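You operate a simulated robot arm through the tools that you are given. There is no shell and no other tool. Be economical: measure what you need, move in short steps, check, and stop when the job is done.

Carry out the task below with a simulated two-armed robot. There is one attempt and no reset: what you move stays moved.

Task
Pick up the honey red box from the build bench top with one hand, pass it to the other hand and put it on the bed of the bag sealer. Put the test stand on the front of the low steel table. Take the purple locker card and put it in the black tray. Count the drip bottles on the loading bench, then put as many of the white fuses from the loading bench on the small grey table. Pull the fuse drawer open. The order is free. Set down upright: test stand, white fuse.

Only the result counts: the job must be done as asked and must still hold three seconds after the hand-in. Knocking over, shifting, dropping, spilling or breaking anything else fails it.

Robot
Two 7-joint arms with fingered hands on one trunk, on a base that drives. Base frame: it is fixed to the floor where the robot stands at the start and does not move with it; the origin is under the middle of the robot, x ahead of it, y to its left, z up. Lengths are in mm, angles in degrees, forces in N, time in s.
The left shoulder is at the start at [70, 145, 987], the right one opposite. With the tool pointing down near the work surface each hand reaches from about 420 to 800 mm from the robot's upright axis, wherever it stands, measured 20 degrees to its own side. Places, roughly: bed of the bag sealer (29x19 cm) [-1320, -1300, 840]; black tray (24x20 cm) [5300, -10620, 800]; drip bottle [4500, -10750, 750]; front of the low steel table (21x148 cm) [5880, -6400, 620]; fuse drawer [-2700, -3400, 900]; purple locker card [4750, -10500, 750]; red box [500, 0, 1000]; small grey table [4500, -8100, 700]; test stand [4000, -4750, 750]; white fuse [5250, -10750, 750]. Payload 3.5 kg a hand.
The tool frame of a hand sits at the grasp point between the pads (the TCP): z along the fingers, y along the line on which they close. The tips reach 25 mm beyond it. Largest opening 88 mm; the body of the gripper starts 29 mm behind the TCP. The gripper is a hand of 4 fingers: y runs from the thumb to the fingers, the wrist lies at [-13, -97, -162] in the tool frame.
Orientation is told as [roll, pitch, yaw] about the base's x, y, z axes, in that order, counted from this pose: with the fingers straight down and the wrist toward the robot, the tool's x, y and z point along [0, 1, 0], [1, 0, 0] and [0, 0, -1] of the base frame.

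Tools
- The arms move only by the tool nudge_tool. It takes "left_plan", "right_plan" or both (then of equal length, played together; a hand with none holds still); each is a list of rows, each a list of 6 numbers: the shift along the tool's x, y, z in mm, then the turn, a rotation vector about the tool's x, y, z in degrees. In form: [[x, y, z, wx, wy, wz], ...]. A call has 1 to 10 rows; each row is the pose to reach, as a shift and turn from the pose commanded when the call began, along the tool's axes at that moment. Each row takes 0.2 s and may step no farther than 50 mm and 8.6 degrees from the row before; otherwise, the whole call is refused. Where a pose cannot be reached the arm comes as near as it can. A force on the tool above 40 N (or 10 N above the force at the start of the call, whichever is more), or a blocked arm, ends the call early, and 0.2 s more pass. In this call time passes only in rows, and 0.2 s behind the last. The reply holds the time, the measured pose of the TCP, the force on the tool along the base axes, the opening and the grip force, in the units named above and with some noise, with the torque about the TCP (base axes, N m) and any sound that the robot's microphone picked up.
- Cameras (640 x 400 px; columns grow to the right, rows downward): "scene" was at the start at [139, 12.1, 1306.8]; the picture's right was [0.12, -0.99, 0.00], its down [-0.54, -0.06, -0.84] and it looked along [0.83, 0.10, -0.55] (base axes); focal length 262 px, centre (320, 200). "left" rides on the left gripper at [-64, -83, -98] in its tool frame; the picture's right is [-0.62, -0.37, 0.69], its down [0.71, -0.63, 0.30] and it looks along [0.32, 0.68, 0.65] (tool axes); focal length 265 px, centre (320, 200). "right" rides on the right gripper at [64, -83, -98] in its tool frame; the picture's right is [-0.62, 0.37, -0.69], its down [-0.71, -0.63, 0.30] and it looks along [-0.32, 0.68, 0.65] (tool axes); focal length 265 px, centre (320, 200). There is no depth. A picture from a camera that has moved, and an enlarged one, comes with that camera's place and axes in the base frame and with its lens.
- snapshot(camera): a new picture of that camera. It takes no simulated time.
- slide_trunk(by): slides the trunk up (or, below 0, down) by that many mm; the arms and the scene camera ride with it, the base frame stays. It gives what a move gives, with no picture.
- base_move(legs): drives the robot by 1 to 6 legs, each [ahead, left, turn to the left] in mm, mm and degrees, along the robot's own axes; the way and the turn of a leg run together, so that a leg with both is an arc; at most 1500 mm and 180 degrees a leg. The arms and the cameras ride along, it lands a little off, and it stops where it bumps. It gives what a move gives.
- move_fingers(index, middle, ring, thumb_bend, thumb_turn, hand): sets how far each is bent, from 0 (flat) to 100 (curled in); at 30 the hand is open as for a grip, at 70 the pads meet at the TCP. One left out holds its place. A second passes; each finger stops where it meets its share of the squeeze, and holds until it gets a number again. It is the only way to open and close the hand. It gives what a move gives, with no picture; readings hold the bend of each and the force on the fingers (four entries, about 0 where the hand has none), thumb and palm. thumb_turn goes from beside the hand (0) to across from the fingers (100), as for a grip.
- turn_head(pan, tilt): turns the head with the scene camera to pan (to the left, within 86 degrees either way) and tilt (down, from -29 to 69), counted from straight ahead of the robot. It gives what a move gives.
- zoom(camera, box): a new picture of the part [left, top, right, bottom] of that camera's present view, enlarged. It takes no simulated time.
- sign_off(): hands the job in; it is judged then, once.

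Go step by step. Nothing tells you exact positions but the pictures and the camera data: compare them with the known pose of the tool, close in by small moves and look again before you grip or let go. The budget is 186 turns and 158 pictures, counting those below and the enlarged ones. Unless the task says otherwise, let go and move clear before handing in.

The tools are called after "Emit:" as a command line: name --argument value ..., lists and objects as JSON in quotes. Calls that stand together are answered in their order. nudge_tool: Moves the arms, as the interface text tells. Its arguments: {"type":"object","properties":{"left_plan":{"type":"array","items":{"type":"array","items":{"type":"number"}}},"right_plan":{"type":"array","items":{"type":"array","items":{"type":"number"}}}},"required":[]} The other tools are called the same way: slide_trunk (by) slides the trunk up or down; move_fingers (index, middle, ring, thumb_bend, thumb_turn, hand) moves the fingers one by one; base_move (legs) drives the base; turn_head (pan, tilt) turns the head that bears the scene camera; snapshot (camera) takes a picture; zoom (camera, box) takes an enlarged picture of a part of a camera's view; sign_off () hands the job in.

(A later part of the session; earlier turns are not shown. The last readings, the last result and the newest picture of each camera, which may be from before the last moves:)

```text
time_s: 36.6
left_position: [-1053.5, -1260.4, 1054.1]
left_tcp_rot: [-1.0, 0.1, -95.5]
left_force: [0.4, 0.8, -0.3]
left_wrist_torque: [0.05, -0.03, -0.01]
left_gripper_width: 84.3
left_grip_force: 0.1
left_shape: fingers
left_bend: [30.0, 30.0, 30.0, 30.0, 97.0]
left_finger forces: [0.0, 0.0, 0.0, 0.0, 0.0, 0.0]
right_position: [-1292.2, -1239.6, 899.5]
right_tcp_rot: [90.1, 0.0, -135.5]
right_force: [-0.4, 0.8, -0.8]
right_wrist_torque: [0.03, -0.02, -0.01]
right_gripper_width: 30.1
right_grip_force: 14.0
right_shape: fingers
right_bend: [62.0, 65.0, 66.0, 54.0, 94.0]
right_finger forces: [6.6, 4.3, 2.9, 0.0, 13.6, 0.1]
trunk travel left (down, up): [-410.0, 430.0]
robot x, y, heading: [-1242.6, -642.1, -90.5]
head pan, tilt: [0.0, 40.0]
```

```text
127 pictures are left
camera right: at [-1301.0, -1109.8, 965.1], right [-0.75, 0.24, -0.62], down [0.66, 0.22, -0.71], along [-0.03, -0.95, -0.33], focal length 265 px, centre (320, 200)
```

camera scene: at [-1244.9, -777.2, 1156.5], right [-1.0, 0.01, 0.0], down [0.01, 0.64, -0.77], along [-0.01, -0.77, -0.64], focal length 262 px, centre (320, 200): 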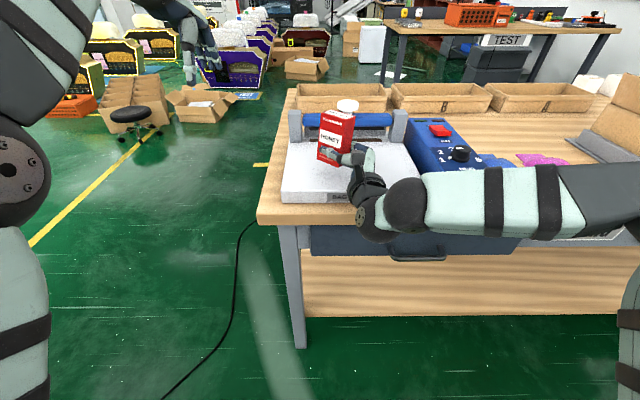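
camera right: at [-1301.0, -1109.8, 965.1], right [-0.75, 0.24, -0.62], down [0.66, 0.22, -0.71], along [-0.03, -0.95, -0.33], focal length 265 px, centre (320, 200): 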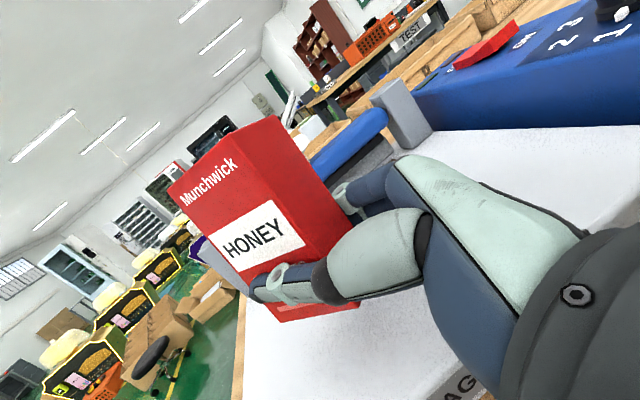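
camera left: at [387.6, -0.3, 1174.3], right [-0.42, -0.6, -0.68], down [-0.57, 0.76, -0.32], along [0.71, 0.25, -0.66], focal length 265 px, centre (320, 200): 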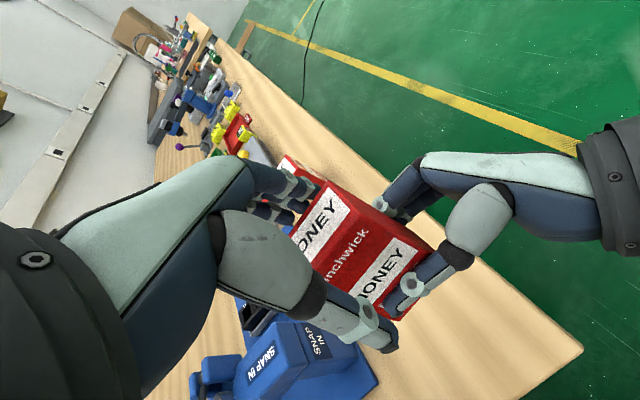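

The box is over the bed with about 30 mm of clearance. I'll lower it in small steps with the arm.

Emit:
nudge_tool --right_plan '[[-10, 0, 0, 0, 0, 0], [-18, 0, 0, 0, 0, 0], [-24, 0, 0, 0, 0, 0]]'

Emit:
zoom --camera "scene" --box '[260, 90, 440, 240]'

Emit:
zoom --camera "right" --box '[160, 200, 480, 400]'

```text
time_s: 37.4
left_position: [-1054.3, -1260.3, 1054.0]
left_tcp_rot: [-1.1, -0.1, -95.5]
left_force: [0.5, -0.2, -0.2]
left_wrist_torque: [0.0, 0.0, 0.01]
left_gripper_width: 84.6
left_grip_force: 0.0
left_shape: fingers
left_bend: [30.0, 30.0, 30.0, 30.0, 97.0]
left_finger forces: [0.1, 0.0, 0.0, 0.0, 0.0, 0.1]
right_position: [-1291.8, -1240.6, 873.8]
right_tcp_rot: [89.9, 0.0, -135.5]
right_force: [-0.6, 0.8, -1.2]
right_wrist_torque: [-0.01, 0.01, -0.01]
right_gripper_width: 30.2
right_grip_force: 13.5
right_shape: fingers
right_bend: [62.0, 65.0, 66.0, 54.0, 94.0]
right_finger forces: [6.6, 4.4, 3.0, 0.0, 13.5, 0.0]
trunk travel left (down, up): [-410.0, 430.0]
robot x, y, heading: [-1245.2, -638.7, -90.6]
head pan, tilt: [0.0, 40.0]
```

```text
2.67 times, centred on (350, 165) of scene
camera zoom: at [-1244.9, -777.7, 1156.4], right [-1.0, 0.01, 0.0], down [0.01, 0.64, -0.77], along [-0.01, -0.77, -0.64], focal length 697 px, centre (240, 293)
```

zoom: 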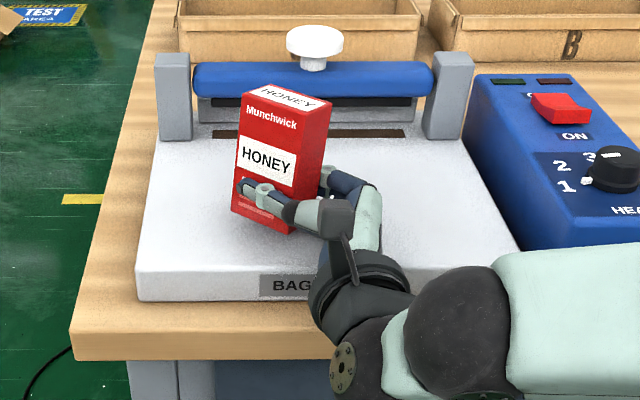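

```text
2.00 times, centred on (320, 300) of right
camera zoom: at [-1300.8, -1110.2, 940.5], right [-0.75, 0.24, -0.62], down [0.66, 0.23, -0.71], along [-0.03, -0.94, -0.33], focal length 531 px, centre (320, 0)
```

zoom: 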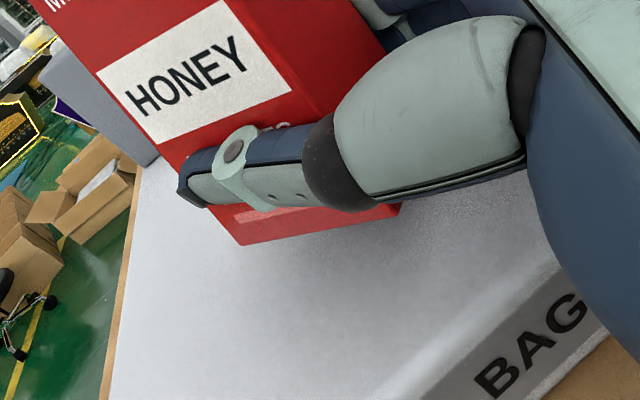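

Emit:
nudge_tool --right_plan '[[-3, 0, 0, 0, 0, 0], [-6, 0, 0, 0, 0, 0], [-8, 0, 0, 0, 0, 0]]'

Emit:
zoom --camera "scene" --box '[260, 90, 440, 240]'

```text
time_s: 38.2
left_position: [-1053.3, -1261.2, 1054.7]
left_tcp_rot: [-0.9, 0.0, -95.5]
left_force: [0.5, -0.3, -0.3]
left_wrist_torque: [0.01, -0.01, 0.0]
left_gripper_width: 84.4
left_grip_force: 0.0
left_shape: fingers
left_bend: [30.0, 30.0, 30.0, 30.0, 97.0]
left_finger forces: [0.0, 0.0, 0.0, 0.1, 0.0, 0.0]
right_position: [-1291.1, -1238.6, 867.3]
right_tcp_rot: [90.1, -0.1, -135.5]
right_force: [-0.3, -0.1, 2.1]
right_wrist_torque: [0.03, 0.16, 0.05]
right_gripper_width: 30.2
right_grip_force: 14.7
right_shape: fingers
right_bend: [62.0, 65.0, 66.0, 54.0, 94.0]
right_finger forces: [6.4, 4.3, 3.5, 0.0, 13.4, 2.7]
trunk travel left (down, up): [-410.0, 430.0]
robot x, y, heading: [-1242.8, -643.1, -90.5]
head pan, tilt: [0.0, 40.0]
```

```text
2.67 times, centred on (350, 165) of scene
camera zoom: at [-1244.8, -777.1, 1156.6], right [-1.0, 0.01, 0.0], down [0.01, 0.64, -0.77], along [-0.01, -0.77, -0.64], focal length 697 px, centre (240, 293)
```

zoom: 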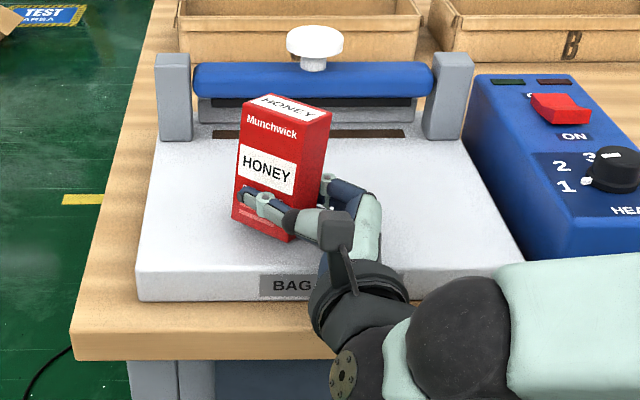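

Emit:
nudge_tool --right_plan '[[-1, 0, 0, 0, 0, 0], [-2, 0, 0, 0, 0, 0]]'

Emit:
zoom --camera "right" --box '[160, 200, 480, 400]'

```text
time_s: 38.8
left_position: [-1053.3, -1260.5, 1055.2]
left_tcp_rot: [-1.0, -0.1, -95.5]
left_force: [0.1, 0.7, -0.3]
left_wrist_torque: [0.0, -0.01, -0.01]
left_gripper_width: 84.5
left_grip_force: 0.1
left_shape: fingers
left_bend: [30.0, 30.0, 30.0, 30.0, 97.0]
left_finger forces: [0.1, 0.0, 0.0, 0.0, 0.0, 0.0]
right_position: [-1292.5, -1239.1, 866.4]
right_tcp_rot: [90.1, -0.1, -135.5]
right_force: [-1.1, -2.5, 9.2]
right_wrist_torque: [0.18, 0.5, 0.13]
right_gripper_width: 30.1
right_grip_force: 18.5
right_shape: fingers
right_bend: [62.0, 65.0, 66.0, 54.0, 94.0]
right_finger forces: [6.5, 4.4, 5.0, 0.1, 13.7, 8.4]
trunk travel left (down, up): [-410.0, 430.0]
robot x, y, heading: [-1247.4, -643.5, -90.6]
head pan, tilt: [0.0, 40.0]
```

```text
2.00 times, centred on (320, 300) of right
camera zoom: at [-1301.0, -1109.1, 932.3], right [-0.75, 0.23, -0.62], down [0.66, 0.22, -0.71], along [-0.03, -0.95, -0.32], focal length 531 px, centre (320, 0)
```

zoom: 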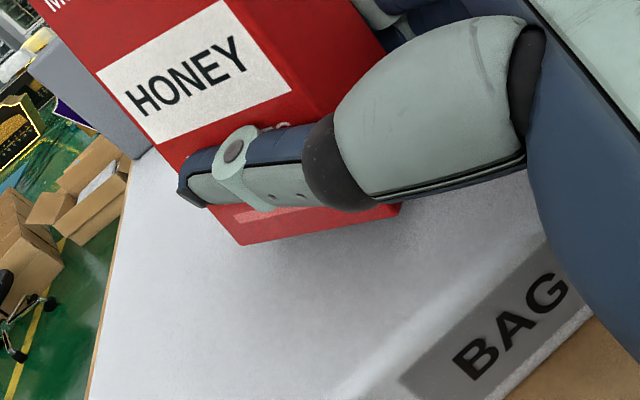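

The palm has lightly met the bed with the box bottom only a few mm up. I'll tip the fingers down 4° so the box edge touches the bed, which keeps the drop small.

Emit:
nudge_tool --right_plan '[[2, 0, 0, 0, -2, 0], [2, 0, 0, 0, -4, 0], [0, 0, 0, 0, -4, 0]]'

Emit:
zoom --camera "scene" --box '[310, 110, 390, 200]'

```text
time_s: 39.6
left_position: [-1052.0, -1260.3, 1055.0]
left_tcp_rot: [-1.0, 0.0, -95.5]
left_force: [0.5, 0.4, 0.0]
left_wrist_torque: [0.02, 0.0, 0.02]
left_gripper_width: 84.4
left_grip_force: 0.1
left_shape: fingers
left_bend: [30.0, 30.0, 30.0, 30.0, 97.0]
left_finger forces: [0.0, 0.1, 0.0, 0.0, 0.0, 0.0]
right_position: [-1291.5, -1238.9, 864.5]
right_tcp_rot: [86.0, -0.1, -135.5]
right_force: [1.4, -1.5, 2.8]
right_wrist_torque: [-0.09, 0.06, 0.06]
right_gripper_width: 30.2
right_grip_force: 15.3
right_shape: fingers
right_bend: [62.0, 65.0, 66.0, 54.0, 94.0]
right_finger forces: [6.4, 4.1, 7.1, 0.1, 13.8, 0.1]
trunk travel left (down, up): [-410.0, 430.0]
robot x, y, heading: [-1240.4, -642.7, -90.5]
head pan, tilt: [0.0, 40.0]
```

```text
4.44 times, centred on (350, 155) of scene
camera zoom: at [-1244.6, -777.0, 1156.5], right [-1.0, 0.01, 0.0], down [0.01, 0.64, -0.77], along [-0.01, -0.77, -0.64], focal length 1162 px, centre (187, 400)
```

zoom: 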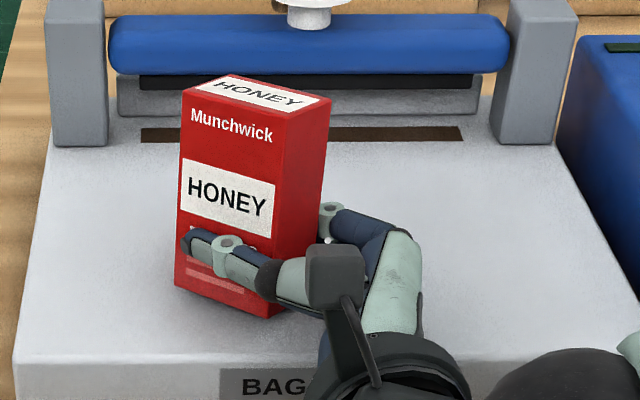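

The box is touching the bed, so I'll open the right hand.

Emit:
move_fingers --hand "right" --index 40 --middle 40 --ring 40 --thumb_bend 30

Emit:
zoom --camera "scene" --box '[270, 90, 430, 210]'

Emit:
snapshot --camera "right"

```text
time_s: 40.6
left_position: [-1052.7, -1261.0, 1054.7]
left_tcp_rot: [-0.9, 0.0, -95.4]
left_force: [-0.9, -0.1, 0.0]
left_wrist_torque: [0.01, 0.04, 0.02]
left_gripper_width: 84.3
left_grip_force: 0.1
left_shape: fingers
left_bend: [30.0, 30.0, 30.0, 30.0, 97.0]
left_finger forces: [0.1, 0.0, 0.0, 0.0, 0.0, 0.0]
right_position: [-1291.9, -1238.4, 864.4]
right_tcp_rot: [86.0, -0.1, -135.5]
right_force: [0.8, 0.8, 1.0]
right_wrist_torque: [-0.04, 0.02, 0.01]
right_gripper_width: 73.7
right_grip_force: 0.4
right_shape: fingers
right_bend: [40.0, 40.0, 41.0, 30.0, 97.0]
right_finger forces: [0.0, 0.0, 1.0, 0.0, 0.0, 0.1]
trunk travel left (down, up): [-410.0, 430.0]
robot x, y, heading: [-1244.8, -646.4, -90.6]
head pan, tilt: [0.0, 40.0]
```

```text
3.33 times, centred on (350, 150) of scene
camera zoom: at [-1244.7, -777.0, 1156.5], right [-1.0, 0.01, 0.0], down [0.01, 0.64, -0.77], along [-0.01, -0.77, -0.64], focal length 872 px, centre (220, 367)
```

zoom: 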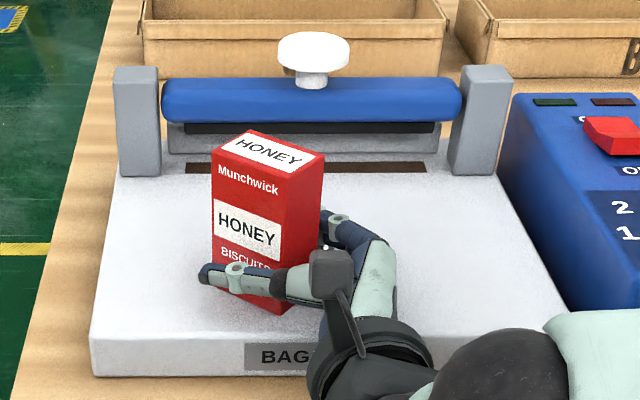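

```text
120 pictures are left
camera right: at [-1297.6, -1113.0, 937.8], right [-0.78, 0.27, -0.57], down [0.63, 0.26, -0.73], along [-0.05, -0.93, -0.37], focal length 265 px, centre (320, 200)
```

right: 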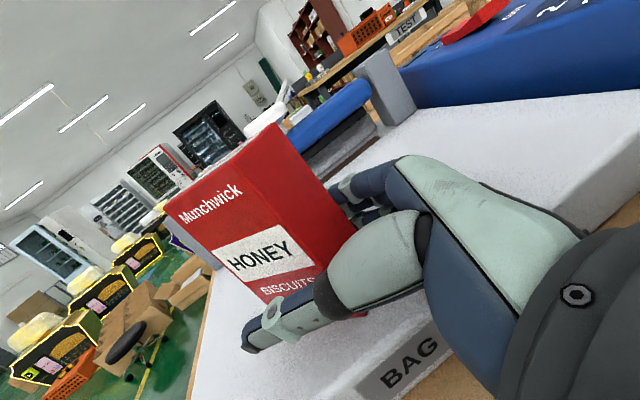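

The box stands upright on the bed. I'll ease the hand up a touch and straight back.

Emit:
nudge_tool --right_plan '[[4, 0, 0, 0, 0, 0], [4, 0, -20, 0, 0, 0], [4, 0, -45, 0, 0, 0], [4, 0, -75, 0, 0, 0], [4, 0, -110, 0, 0, 0], [30, 0, -140, 0, 0, 0], [60, 0, -150, 0, 0, 0]]'

Emit:
base_move --legs '[[-250, 0, 0]]'

Emit:
snapshot --camera "scene"

```text
time_s: 42.2
left_position: [-1053.9, -1259.9, 1054.3]
left_tcp_rot: [-1.0, -0.1, -95.6]
left_force: [0.1, -0.6, -0.9]
left_wrist_torque: [0.01, 0.0, 0.01]
left_gripper_width: 84.4
left_grip_force: 0.0
left_shape: fingers
left_bend: [30.0, 30.0, 30.0, 30.0, 97.0]
left_finger forces: [0.0, 0.0, 0.1, 0.1, 0.1, 0.0]
right_position: [-1394.2, -1133.1, 935.7]
right_tcp_rot: [86.0, 0.0, -135.5]
right_force: [0.1, 0.0, 0.8]
right_wrist_torque: [-0.03, 0.03, 0.02]
right_gripper_width: 73.8
right_grip_force: 0.0
right_shape: fingers
right_bend: [40.0, 40.0, 40.0, 30.0, 97.0]
right_finger forces: [0.0, 0.1, 0.0, 0.0, 0.0, 0.1]
trunk travel left (down, up): [-410.0, 430.0]
robot x, y, heading: [-1242.0, -641.4, -90.3]
head pan, tilt: [0.0, 40.0]
```

```text
time_s: 44.0
left_position: [-1051.5, -1012.6, 1054.3]
left_tcp_rot: [-1.0, -0.2, -95.6]
left_force: [-0.4, -0.2, 0.2]
left_wrist_torque: [0.02, 0.05, -0.03]
left_gripper_width: 84.6
left_grip_force: 0.1
left_shape: fingers
left_bend: [30.0, 30.0, 30.0, 30.0, 97.0]
left_finger forces: [0.1, 0.0, 0.0, 0.0, 0.0, 0.0]
right_position: [-1391.3, -887.8, 936.1]
right_tcp_rot: [86.0, 0.0, -135.6]
right_force: [-0.4, 0.5, 0.9]
right_wrist_torque: [0.03, 0.02, 0.0]
right_gripper_width: 73.5
right_grip_force: 0.1
right_shape: fingers
right_bend: [40.0, 40.0, 40.0, 30.0, 97.0]
right_finger forces: [0.0, 0.0, 0.1, 0.1, 0.0, 0.1]
trunk travel left (down, up): [-410.0, 430.0]
robot x, y, heading: [-1243.0, -396.8, -90.6]
head pan, tilt: [0.0, 40.0]
```

```text
119 pictures are left
camera scene: at [-1242.6, -529.6, 1156.6], right [-1.0, 0.01, 0.0], down [0.01, 0.64, -0.77], along [-0.01, -0.77, -0.64], focal length 262 px, centre (320, 200)
```

scene: 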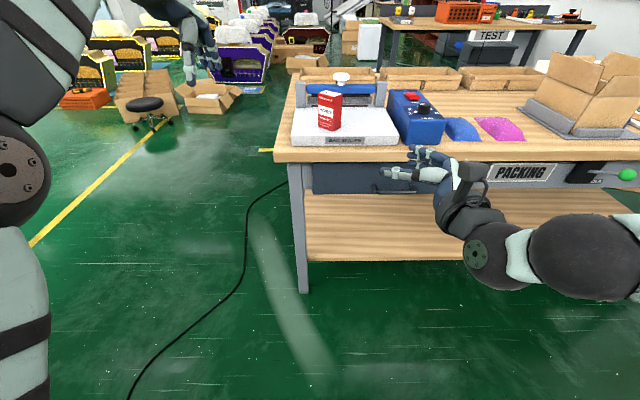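

The box is placed. Now the fuse drawer: I'll go around the left end of this bench and look at the TEST bench beyond.

Emit:
base_move --legs '[[0, 650, 0], [1400, 0, 0], [500, 0, 0], [0, 0, -45]]'

Emit:
turn_head --pan 0 --tilt 20

Emit:
snapshot --camera "scene"

```text
time_s: 58.8
left_position: [-913.5, -2866.2, 1054.9]
left_tcp_rot: [-0.9, 0.0, -140.2]
left_force: [-0.2, -0.4, -0.2]
left_wrist_torque: [0.01, 0.0, -0.01]
left_gripper_width: 84.4
left_grip_force: 0.1
left_shape: fingers
left_bend: [30.0, 30.0, 30.0, 30.0, 97.0]
left_finger forces: [0.1, 0.1, 0.0, 0.0, 0.1, 0.0]
right_position: [-1067.0, -2536.4, 935.6]
right_tcp_rot: [86.0, 0.0, 179.6]
right_force: [1.1, 0.3, -0.2]
right_wrist_torque: [-0.01, 0.01, 0.0]
right_gripper_width: 73.8
right_grip_force: 0.0
right_shape: fingers
right_bend: [40.0, 40.0, 40.0, 30.0, 97.0]
right_finger forces: [0.0, 0.0, 0.1, 0.0, 0.1, 0.0]
trunk travel left (down, up): [-410.0, 430.0]
robot x, y, heading: [-611.3, -2290.6, -135.4]
head pan, tilt: [0.0, 40.0]
```

```text
time_s: 59.6
left_position: [-912.2, -2866.1, 1053.8]
left_tcp_rot: [-1.0, 0.0, -140.3]
left_force: [-0.3, 0.3, 0.6]
left_wrist_torque: [-0.01, -0.05, 0.02]
left_gripper_width: 84.3
left_grip_force: 0.0
left_shape: fingers
left_bend: [30.0, 30.0, 30.0, 30.0, 97.0]
left_finger forces: [0.0, 0.0, 0.0, 0.0, 0.1, 0.0]
right_position: [-1066.1, -2536.8, 935.5]
right_tcp_rot: [86.0, 0.0, 179.7]
right_force: [0.8, -0.6, 0.5]
right_wrist_torque: [0.01, -0.01, -0.01]
right_gripper_width: 73.9
right_grip_force: 0.1
right_shape: fingers
right_bend: [40.0, 40.0, 40.0, 30.0, 97.0]
right_finger forces: [0.0, 0.0, 0.1, 0.0, 0.1, 0.0]
trunk travel left (down, up): [-410.0, 430.0]
robot x, y, heading: [-610.4, -2291.0, -135.4]
head pan, tilt: [0.0, 20.0]
```

```text
118 pictures are left
camera scene: at [-715.4, -2392.4, 1187.8], right [-0.7, 0.71, 0.0], down [0.24, 0.24, -0.94], along [-0.67, -0.66, -0.34], focal length 262 px, centre (320, 200)
```

scene: 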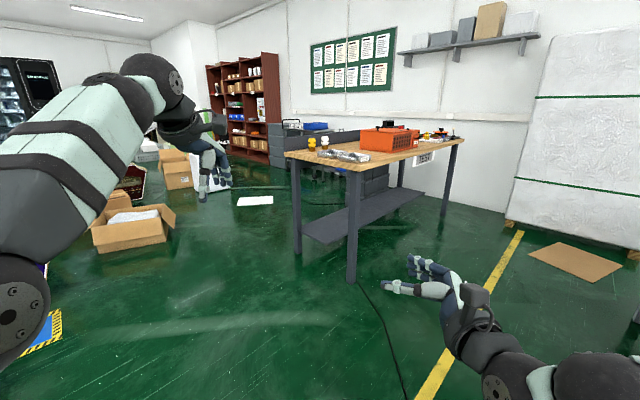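

Emit:
zoom --camera "scene" --box '[260, 100, 500, 250]'

```text
2.67 times, centred on (380, 175) of scene
camera zoom: at [-715.4, -2392.4, 1187.8], right [-0.7, 0.71, 0.0], down [0.24, 0.24, -0.94], along [-0.67, -0.66, -0.34], focal length 697 px, centre (160, 267)
```

zoom: 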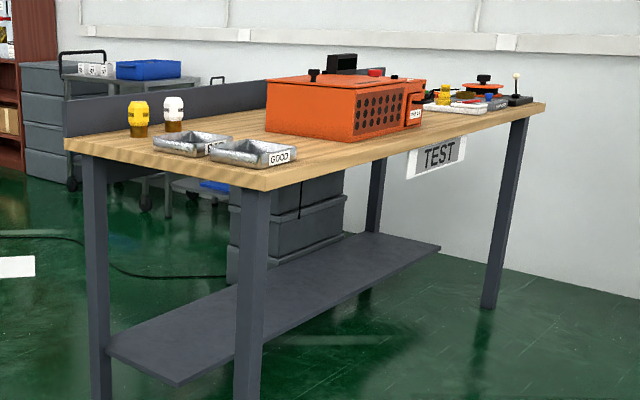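

The orange tester on the TEST bench seems to hold the fuse drawer. I'll drive to the front of it, facing -y.

Emit:
base_move --legs '[[0, 0, 45], [110, -1000, 0], [130, -1050, 0]]'

Emit:
turn_head --pan 0 --tilt 35

Emit:
snapshot --camera "scene"

```text
time_s: 71.9
left_position: [-2476.6, -3135.3, 1053.3]
left_tcp_rot: [-1.1, 0.0, -94.9]
left_force: [0.3, 0.8, -0.4]
left_wrist_torque: [-0.02, 0.0, -0.01]
left_gripper_width: 84.3
left_grip_force: 0.2
left_shape: fingers
left_bend: [30.0, 30.0, 30.0, 30.0, 97.0]
left_finger forces: [0.0, 0.0, 0.0, 0.0, 0.1, 0.0]
right_position: [-2819.3, -3013.5, 934.0]
right_tcp_rot: [86.0, 0.0, -134.9]
right_force: [-0.2, 0.3, 1.0]
right_wrist_torque: [0.01, -0.03, -0.02]
right_gripper_width: 74.0
right_grip_force: 0.1
right_shape: fingers
right_bend: [40.0, 40.0, 40.0, 30.0, 97.0]
right_finger forces: [0.0, 0.0, 0.1, 0.0, 0.1, 0.0]
trunk travel left (down, up): [-410.0, 430.0]
robot x, y, heading: [-2670.2, -2515.3, -89.8]
head pan, tilt: [0.0, 20.0]
```

```text
time_s: 72.7
left_position: [-2477.4, -3134.0, 1054.1]
left_tcp_rot: [-1.0, -0.1, -95.0]
left_force: [-0.1, 0.0, -1.3]
left_wrist_torque: [0.04, 0.01, 0.0]
left_gripper_width: 84.2
left_grip_force: 0.0
left_shape: fingers
left_bend: [30.0, 30.0, 30.0, 30.0, 97.0]
left_finger forces: [0.1, 0.1, 0.1, 0.0, 0.0, 0.0]
right_position: [-2818.6, -3011.8, 935.3]
right_tcp_rot: [86.1, 0.0, -134.9]
right_force: [0.0, 0.2, 0.4]
right_wrist_torque: [-0.02, 0.01, 0.03]
right_gripper_width: 73.9
right_grip_force: 0.1
right_shape: fingers
right_bend: [40.0, 40.0, 40.0, 30.0, 97.0]
right_finger forces: [0.1, 0.1, 0.0, 0.0, 0.1, 0.0]
trunk travel left (down, up): [-410.0, 430.0]
robot x, y, heading: [-2675.3, -2516.6, -90.0]
head pan, tilt: [0.0, 35.0]
```

```text
116 pictures are left
camera scene: at [-2672.9, -2655.5, 1164.1], right [-1.0, 0.0, 0.0], down [0.0, 0.57, -0.82], along [0.0, -0.82, -0.57], focal length 262 px, centre (320, 200)
```

scene: 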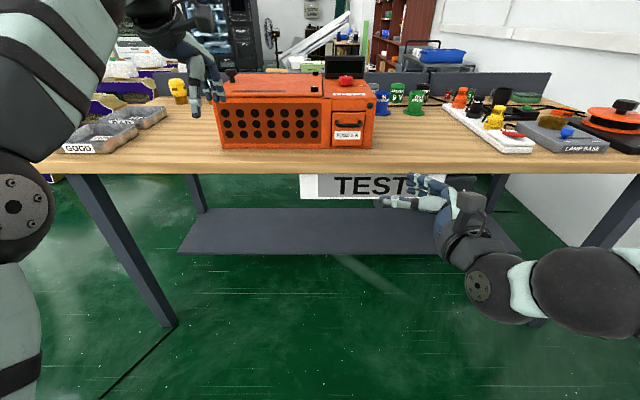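

Emit:
zoom --camera "scene" --box '[290, 50, 410, 160]'

```text
3.64 times, centred on (350, 105) of scene
camera zoom: at [-2672.9, -2655.5, 1164.1], right [-1.0, 0.0, 0.0], down [0.0, 0.57, -0.82], along [0.0, -0.82, -0.57], focal length 951 px, centre (211, 546)
```

zoom: 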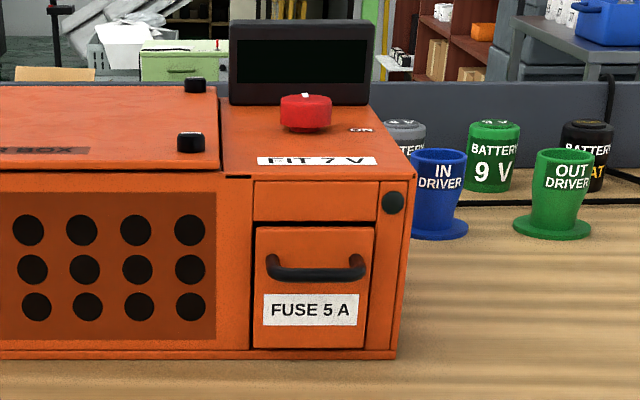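

The drawer is labelled FUSE 5 A, with a horizontal bar handle at about (-2752,-3385,915). I'll line the left hand up with it, then pitch the fingers 45° forward to hook the bar.

Emit:
base_move --legs '[[0, -276, 0]]'

Emit:
nudge_tool --left_plan '[[0, 0, 0, -8, 0, 0], [0, 0, 0, -16, 0, 0], [0, 0, 0, -24, 0, 0], [0, 0, 0, -32, 0, 0], [0, 0, 0, -40, 0, 0], [0, 0, 0, -45, 0, 0]]'

Emit:
snapshot --camera "scene"

Emit:
snapshot --camera "left"

```text
time_s: 74.7
left_position: [-2753.8, -3134.2, 1054.5]
left_tcp_rot: [-1.0, 0.0, -94.7]
left_force: [-0.3, -1.5, 0.1]
left_wrist_torque: [0.03, 0.0, 0.02]
left_gripper_width: 84.4
left_grip_force: 0.0
left_shape: fingers
left_bend: [30.0, 30.0, 30.0, 30.0, 97.0]
left_finger forces: [0.0, 0.0, 0.1, 0.1, 0.1, 0.1]
right_position: [-3096.7, -3013.2, 934.4]
right_tcp_rot: [86.0, 0.1, -135.0]
right_force: [0.2, -0.3, -0.2]
right_wrist_torque: [-0.02, -0.02, -0.01]
right_gripper_width: 73.7
right_grip_force: 0.1
right_shape: fingers
right_bend: [40.0, 40.0, 40.0, 30.0, 97.0]
right_finger forces: [0.0, 0.1, 0.0, 0.0, 0.0, 0.0]
trunk travel left (down, up): [-410.0, 430.0]
robot x, y, heading: [-2948.3, -2522.3, -89.9]
head pan, tilt: [0.0, 35.0]
```

```text
time_s: 76.1
left_position: [-2752.4, -3133.8, 1054.5]
left_tcp_rot: [-1.5, -45.2, -93.7]
left_force: [-0.2, -0.8, 0.5]
left_wrist_torque: [-0.05, 0.0, -0.02]
left_gripper_width: 84.4
left_grip_force: 0.0
left_shape: fingers
left_bend: [30.0, 30.0, 30.0, 30.0, 97.0]
left_finger forces: [0.0, 0.0, 0.0, 0.1, 0.0, 0.1]
right_position: [-3094.7, -3013.4, 936.1]
right_tcp_rot: [86.0, -0.1, -134.7]
right_force: [-0.2, 1.0, 0.1]
right_wrist_torque: [-0.04, -0.03, 0.04]
right_gripper_width: 73.7
right_grip_force: 0.0
right_shape: fingers
right_bend: [40.0, 40.0, 40.0, 30.0, 97.0]
right_finger forces: [0.0, 0.0, 0.1, 0.0, 0.1, 0.0]
trunk travel left (down, up): [-410.0, 430.0]
robot x, y, heading: [-2949.4, -2516.4, -90.0]
head pan, tilt: [0.0, 35.0]
```

```text
114 pictures are left
camera scene: at [-2950.3, -2655.9, 1164.0], right [-1.0, 0.0, 0.0], down [0.0, 0.57, -0.82], along [0.0, -0.82, -0.57], focal length 262 px, centre (320, 200)
```

scene: 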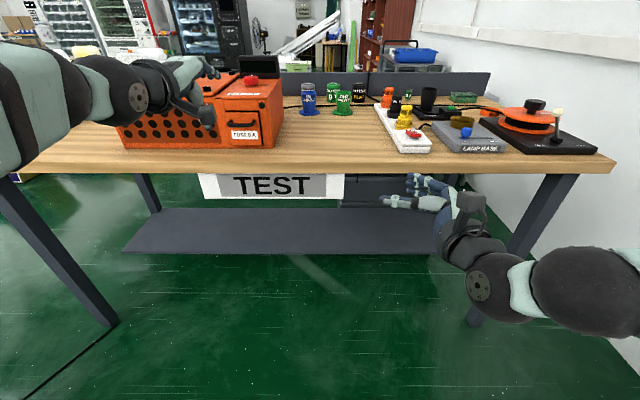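

```text
113 pictures are left
camera left: at [-2806.0, -3000.0, 1065.2], right [-0.65, -0.18, -0.74], down [0.72, 0.17, -0.67], along [0.24, -0.97, 0.02], focal length 265 px, centre (320, 200)
```

left: 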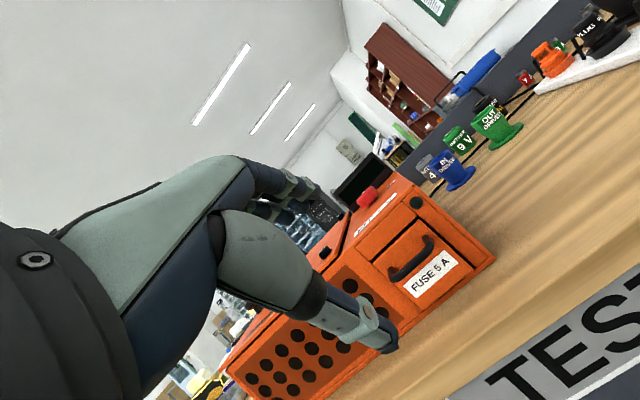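

Emit:
zoom --camera "left" --box '[350, 180, 510, 310]'

Emit:
zoom --camera "scene" --box '[170, 60, 310, 160]'

```text
3.08 times, centred on (430, 245) of left
camera zoom: at [-2806.0, -3000.0, 1065.2], right [-0.65, -0.18, -0.74], down [0.72, 0.17, -0.67], along [0.24, -0.97, 0.02], focal length 817 px, centre (-18, 62)
```

zoom: 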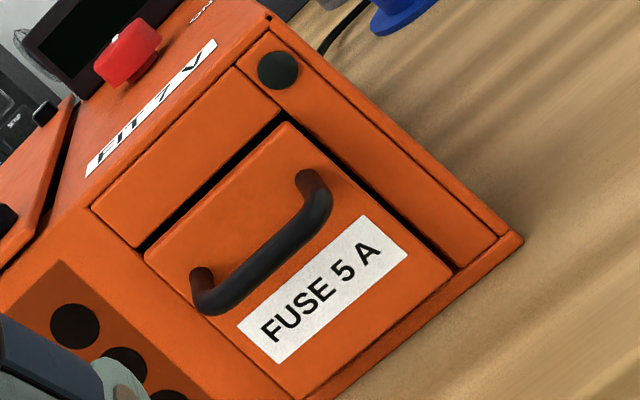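

```text
4.00 times, centred on (240, 110) of scene
camera zoom: at [-2950.3, -2655.9, 1164.0], right [-1.0, 0.0, 0.0], down [0.0, 0.57, -0.82], along [0.0, -0.82, -0.57], focal length 1046 px, centre (640, 560)
```

zoom: 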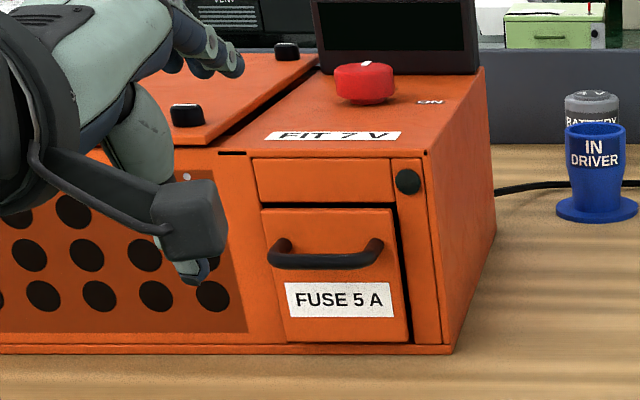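

Emit:
zoom --camera "left" --box '[200, 150, 420, 380]'

Emit:
zoom --camera "scene" --box '[370, 160, 500, 250]'

```text
1.74 times, centred on (310, 265) of left
camera zoom: at [-2806.0, -3000.0, 1065.2], right [-0.65, -0.18, -0.74], down [0.72, 0.17, -0.67], along [0.24, -0.97, 0.02], focal length 462 px, centre (337, 87)
```

zoom: 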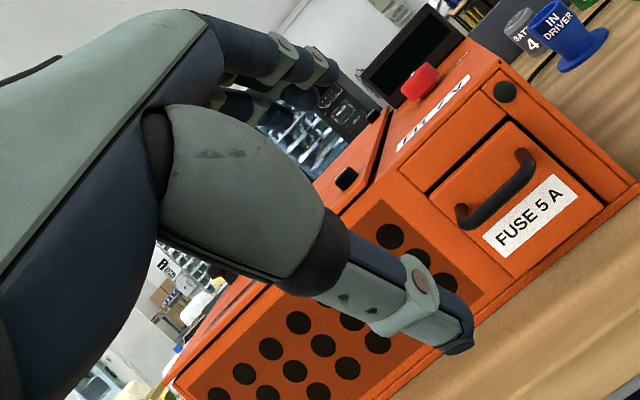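

```text
4.44 times, centred on (435, 205) of scene
camera zoom: at [-2950.3, -2655.9, 1164.0], right [-1.0, 0.0, 0.0], down [0.0, 0.57, -0.82], along [0.0, -0.82, -0.57], focal length 1162 px, centre (-191, 178)
```

zoom: 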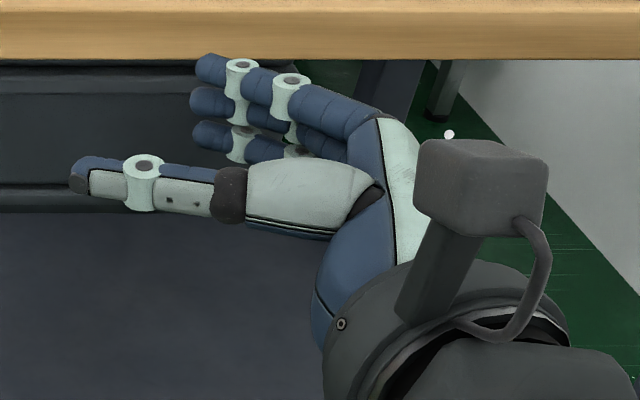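

I'll pre-shape the left hand (fingers part-bent, thumb open) and move to a standoff above the handle.

Emit:
move_fingers --hand "left" --index 57 --middle 57 --ring 57 --thumb_bend 30

Emit:
nudge_tool --left_plan '[[3, 14, 37, 0, 0.7, -0.7], [7, 28, 74, 0, 1.4, -1.4], [10, 43, 111, 0, 2, -2], [13, 57, 148, 0, 2.6, -2.6]]'

Emit:
snapshot --camera "left"

Emit:
zoom --camera "scene" --box '[150, 60, 310, 180]'

```text
time_s: 77.1
left_position: [-2754.5, -3135.0, 1053.0]
left_tcp_rot: [-1.4, -45.0, -94.0]
left_force: [0.2, -0.3, 0.1]
left_wrist_torque: [0.01, -0.01, 0.01]
left_gripper_width: 57.0
left_grip_force: 0.0
left_shape: fingers
left_bend: [56.0, 56.0, 56.0, 30.0, 97.0]
left_finger forces: [0.0, 0.0, 0.0, 0.0, 0.1, 0.0]
right_position: [-3095.6, -3012.9, 935.5]
right_tcp_rot: [86.0, -0.1, -135.0]
right_force: [0.4, 0.2, 0.0]
right_wrist_torque: [0.01, -0.02, 0.0]
right_gripper_width: 73.7
right_grip_force: 0.0
right_shape: fingers
right_bend: [40.0, 40.0, 40.0, 30.0, 97.0]
right_finger forces: [0.0, 0.0, 0.1, 0.0, 0.1, 0.0]
trunk travel left (down, up): [-410.0, 430.0]
robot x, y, heading: [-2951.6, -2519.1, -90.2]
head pan, tilt: [0.0, 35.0]
```

```text
time_s: 78.1
left_position: [-2752.2, -3281.3, 987.5]
left_tcp_rot: [-1.4, -44.8, -90.1]
left_force: [-0.6, 0.1, -0.8]
left_wrist_torque: [0.0, 0.0, 0.02]
left_gripper_width: 56.8
left_grip_force: 0.1
left_shape: fingers
left_bend: [56.0, 56.0, 56.0, 30.0, 97.0]
left_finger forces: [0.0, 0.0, 0.0, 0.0, 0.0, 0.1]
right_position: [-3095.5, -3014.6, 934.7]
right_tcp_rot: [85.8, 0.1, -134.8]
right_force: [-0.2, -1.0, 0.7]
right_wrist_torque: [0.0, -0.01, 0.0]
right_gripper_width: 73.5
right_grip_force: 0.1
right_shape: fingers
right_bend: [40.0, 40.0, 40.0, 30.0, 97.0]
right_finger forces: [0.0, 0.0, 0.0, 0.1, 0.0, 0.0]
trunk travel left (down, up): [-410.0, 430.0]
robot x, y, heading: [-2951.9, -2518.0, -89.8]
head pan, tilt: [0.0, 35.0]
```

```text
108 pictures are left
camera left: at [-2815.0, -3152.0, 999.3], right [-0.64, -0.22, -0.74], down [0.71, 0.22, -0.67], along [0.31, -0.95, 0.01], focal length 265 px, centre (320, 200)
```

left: 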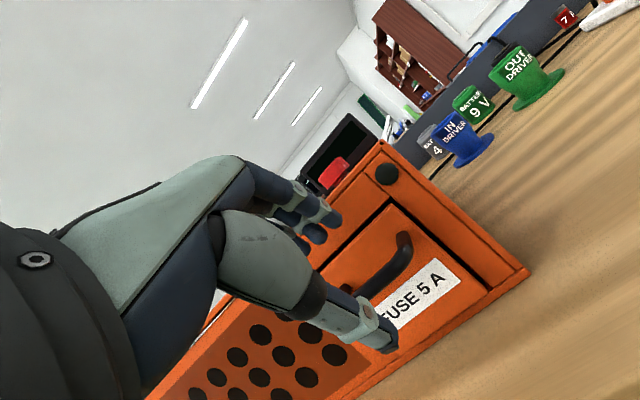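

```text
3.33 times, centred on (230, 120) of scene
camera zoom: at [-2950.3, -2657.6, 1163.8], right [-1.0, 0.0, 0.0], down [0.0, 0.57, -0.82], along [0.0, -0.82, -0.57], focal length 872 px, centre (620, 467)
```

zoom: 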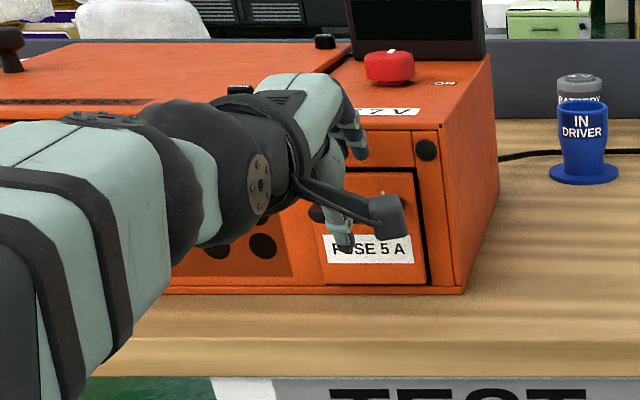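

Emit:
zoom --camera "left" --box '[270, 170, 450, 360]'

```text
2.11 times, centred on (360, 265) of left
camera zoom: at [-2815.0, -3152.0, 999.3], right [-0.64, -0.22, -0.74], down [0.71, 0.22, -0.67], along [0.31, -0.95, 0.01], focal length 559 px, centre (236, 63)
```

zoom: 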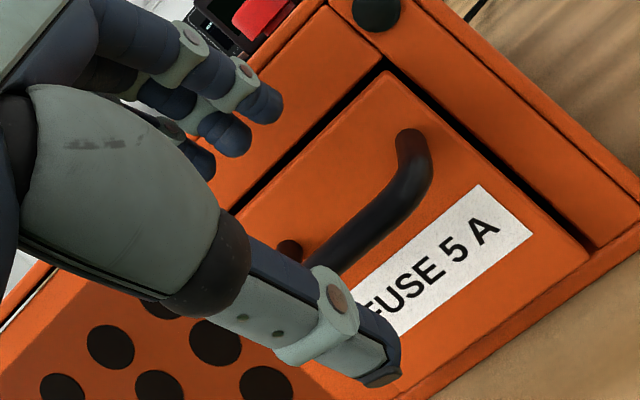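

Emit:
move_fingers --hand "left" --index 60 --middle 60 --ring 60

Emit:
nudge_tool --left_plan '[[9, -3, 0, 0, 0, 0], [9, -3, 15, 0, 0, 0], [9, -3, 30, 0, 0, 0]]'

Emit:
zoom --camera "left" --box '[270, 170, 450, 360]'

Emit:
zoom --camera "scene" --box '[200, 80, 280, 150]'

```text
time_s: 79.1
left_position: [-2753.8, -3279.8, 988.8]
left_tcp_rot: [-1.4, -45.0, -90.2]
left_force: [-0.9, 0.2, 0.8]
left_wrist_torque: [0.0, 0.0, 0.0]
left_gripper_width: 52.0
left_grip_force: 0.1
left_shape: fingers
left_bend: [60.0, 60.0, 60.0, 30.0, 97.0]
left_finger forces: [0.1, 0.0, 0.1, 0.0, 0.0, 0.0]
right_position: [-3095.0, -3013.5, 934.5]
right_tcp_rot: [86.1, 0.0, -134.9]
right_force: [0.5, -0.2, -0.2]
right_wrist_torque: [0.01, 0.03, -0.02]
right_gripper_width: 73.5
right_grip_force: 0.1
right_shape: fingers
right_bend: [40.0, 40.0, 40.0, 30.0, 97.0]
right_finger forces: [0.0, 0.0, 0.0, 0.0, 0.1, 0.0]
trunk travel left (down, up): [-410.0, 430.0]
robot x, y, heading: [-2952.1, -2521.4, -89.8]
head pan, tilt: [0.0, 35.0]
```

```text
time_s: 79.9
left_position: [-2744.7, -3299.4, 964.7]
left_tcp_rot: [-1.4, -44.9, -90.1]
left_force: [-0.2, 0.2, 0.1]
left_wrist_torque: [-0.02, 0.0, 0.01]
left_gripper_width: 52.1
left_grip_force: 0.0
left_shape: fingers
left_bend: [60.0, 60.0, 60.0, 30.0, 97.0]
left_finger forces: [0.1, 0.0, 0.1, 0.0, 0.0, 0.0]
right_position: [-3096.1, -3013.2, 934.8]
right_tcp_rot: [85.9, 0.0, -134.9]
right_force: [-0.5, 0.8, -0.8]
right_wrist_torque: [0.0, 0.02, -0.01]
right_gripper_width: 73.8
right_grip_force: 0.0
right_shape: fingers
right_bend: [40.0, 40.0, 40.0, 30.0, 97.0]
right_finger forces: [0.0, 0.0, 0.1, 0.0, 0.0, 0.0]
trunk travel left (down, up): [-410.0, 430.0]
robot x, y, heading: [-2951.7, -2518.6, -89.6]
head pan, tilt: [0.0, 35.0]
```

```text
2.11 times, centred on (360, 265) of left
camera zoom: at [-2806.8, -3168.8, 976.7], right [-0.64, -0.22, -0.74], down [0.71, 0.22, -0.67], along [0.31, -0.95, 0.01], focal length 559 px, centre (236, 63)
```

zoom: 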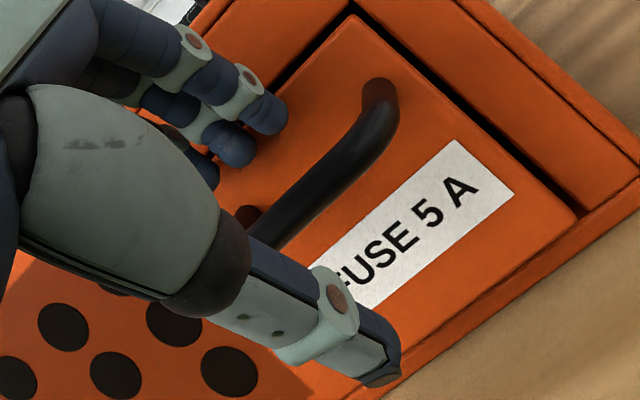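

```text
5.71 times, centred on (240, 115) of scene
camera zoom: at [-2950.4, -2656.3, 1164.0], right [-1.0, 0.0, 0.0], down [0.0, 0.57, -0.82], along [0.0, -0.82, -0.57], focal length 1494 px, centre (777, 686)
```

zoom: 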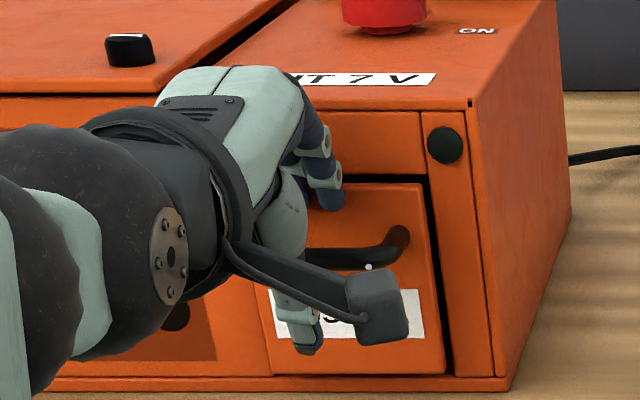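

The finger row is heading for the middle of the bar. I'll go in the rest of the way.

Emit:
nudge_tool --left_plan '[[0, 0, 9, 0, 0, 0], [0, 0, 18, 0, 0, 0], [0, 0, 26, 0, 0, 0]]'

Emit:
zoom --camera "left" --box '[270, 170, 450, 360]'

Emit:
zoom --camera "scene" --box '[200, 80, 280, 150]'

```text
time_s: 80.7
left_position: [-2747.4, -3307.6, 960.3]
left_tcp_rot: [-1.3, -46.1, -90.2]
left_force: [0.5, 29.6, 19.4]
left_wrist_torque: [-0.49, -0.18, 0.42]
left_gripper_width: 45.0
left_grip_force: 17.0
left_shape: fingers
left_bend: [66.0, 65.0, 64.0, 30.0, 97.0]
left_finger forces: [6.4, 22.6, 5.7, 0.0, 0.0, 0.1]
right_position: [-3095.8, -3004.0, 940.2]
right_tcp_rot: [86.4, -0.3, -134.8]
right_force: [-0.7, 0.5, 0.4]
right_wrist_torque: [-0.02, -0.02, -0.01]
right_gripper_width: 73.8
right_grip_force: 0.1
right_shape: fingers
right_bend: [40.0, 40.0, 40.0, 30.0, 97.0]
right_finger forces: [0.1, 0.0, 0.1, 0.1, 0.0, 0.0]
trunk travel left (down, up): [-410.0, 430.0]
robot x, y, heading: [-2951.6, -2521.2, -89.7]
head pan, tilt: [0.0, 35.0]
```

```text
2.11 times, centred on (360, 265) of left
camera zoom: at [-2808.0, -3177.9, 969.3], right [-0.64, -0.23, -0.74], down [0.71, 0.2, -0.68], along [0.31, -0.95, 0.03], focal length 559 px, centre (236, 63)
```

zoom: 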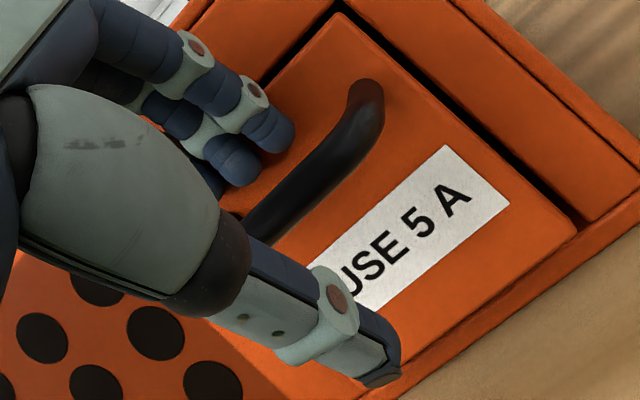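

```text
5.71 times, centred on (240, 115) of scene
camera zoom: at [-2951.4, -2645.5, 1165.6], right [-1.0, 0.0, 0.0], down [0.0, 0.57, -0.82], along [0.0, -0.82, -0.57], focal length 1494 px, centre (777, 686)
```

zoom: 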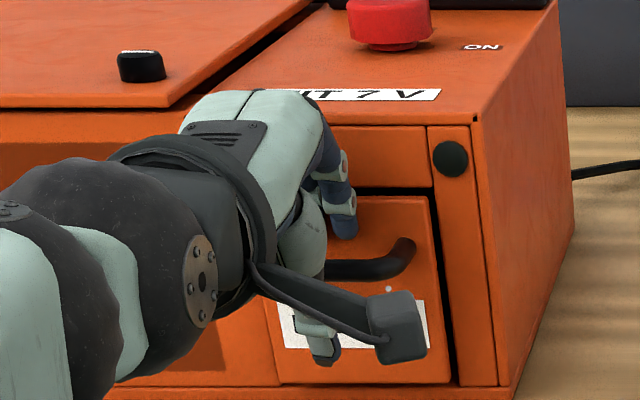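

The fingertips met the drawer face. I'll back off, bend the fingers more so they hook closer, and retry a bit shallower.

Emit:
nudge_tool --left_plan '[[0, 0, -10, 0, 0, 0], [0, 0, -25, 0, 0, 0]]'

Emit:
move_fingers --hand "left" --index 68 --middle 68 --ring 68

Emit:
zoom --camera "left" --box '[230, 130, 450, 360]'

Emit:
zoom --camera "scene" --box '[150, 60, 310, 180]'

```text
time_s: 81.3
left_position: [-2746.1, -3301.4, 961.4]
left_tcp_rot: [-1.4, -44.5, -90.4]
left_force: [-0.6, -0.6, 0.7]
left_wrist_torque: [0.01, -0.02, -0.01]
left_gripper_width: 51.7
left_grip_force: 0.1
left_shape: fingers
left_bend: [60.0, 60.0, 60.0, 30.0, 97.0]
left_finger forces: [0.0, 0.0, 0.0, 0.1, 0.0, 0.0]
right_position: [-3096.6, -3013.4, 934.6]
right_tcp_rot: [85.9, 0.0, -134.9]
right_force: [-0.2, 0.3, 0.5]
right_wrist_torque: [0.0, 0.0, 0.0]
right_gripper_width: 74.0
right_grip_force: 0.0
right_shape: fingers
right_bend: [40.0, 40.0, 40.0, 30.0, 97.0]
right_finger forces: [0.0, 0.0, 0.0, 0.1, 0.0, 0.1]
trunk travel left (down, up): [-410.0, 430.0]
robot x, y, heading: [-2954.0, -2515.5, -89.9]
head pan, tilt: [0.0, 35.0]
```

```text
time_s: 82.3
left_position: [-2746.0, -3298.7, 964.9]
left_tcp_rot: [-1.4, -45.0, -90.2]
left_force: [0.0, -0.5, -0.6]
left_wrist_torque: [-0.03, 0.03, -0.02]
left_gripper_width: 43.8
left_grip_force: 0.1
left_shape: fingers
left_bend: [68.0, 68.0, 68.0, 30.0, 97.0]
left_finger forces: [0.0, 0.0, 0.1, 0.0, 0.0, 0.0]
right_position: [-3096.1, -3013.4, 935.9]
right_tcp_rot: [86.0, -0.1, -134.9]
right_force: [-0.7, -0.5, 1.0]
right_wrist_torque: [-0.02, 0.01, -0.02]
right_gripper_width: 73.7
right_grip_force: 0.0
right_shape: fingers
right_bend: [40.0, 40.0, 40.0, 30.0, 97.0]
right_finger forces: [0.1, 0.0, 0.0, 0.0, 0.0, 0.0]
trunk travel left (down, up): [-410.0, 430.0]
robot x, y, heading: [-2952.3, -2518.6, -89.9]
head pan, tilt: [0.0, 35.0]
```

```text
1.74 times, centred on (340, 245) of left
camera zoom: at [-2807.2, -3169.6, 976.4], right [-0.64, -0.22, -0.74], down [0.71, 0.22, -0.67], along [0.31, -0.95, 0.01], focal length 462 px, centre (285, 122)
```

zoom: 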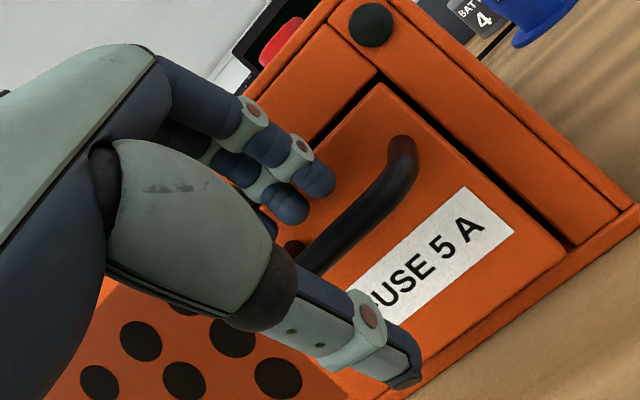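

```text
3.33 times, centred on (230, 120) of scene
camera zoom: at [-2950.7, -2655.8, 1164.0], right [-1.0, 0.0, 0.0], down [0.0, 0.57, -0.82], along [0.0, -0.82, -0.57], focal length 872 px, centre (620, 467)
```

zoom: 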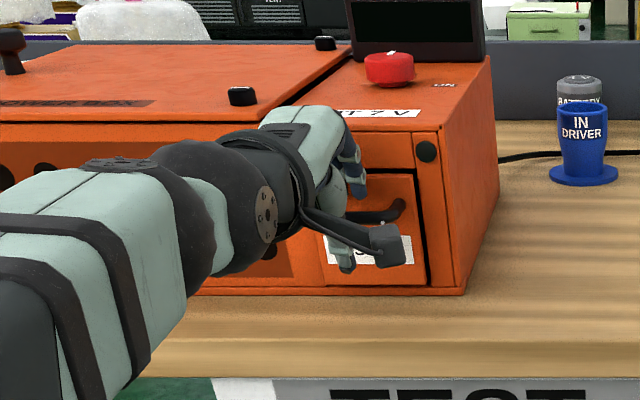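

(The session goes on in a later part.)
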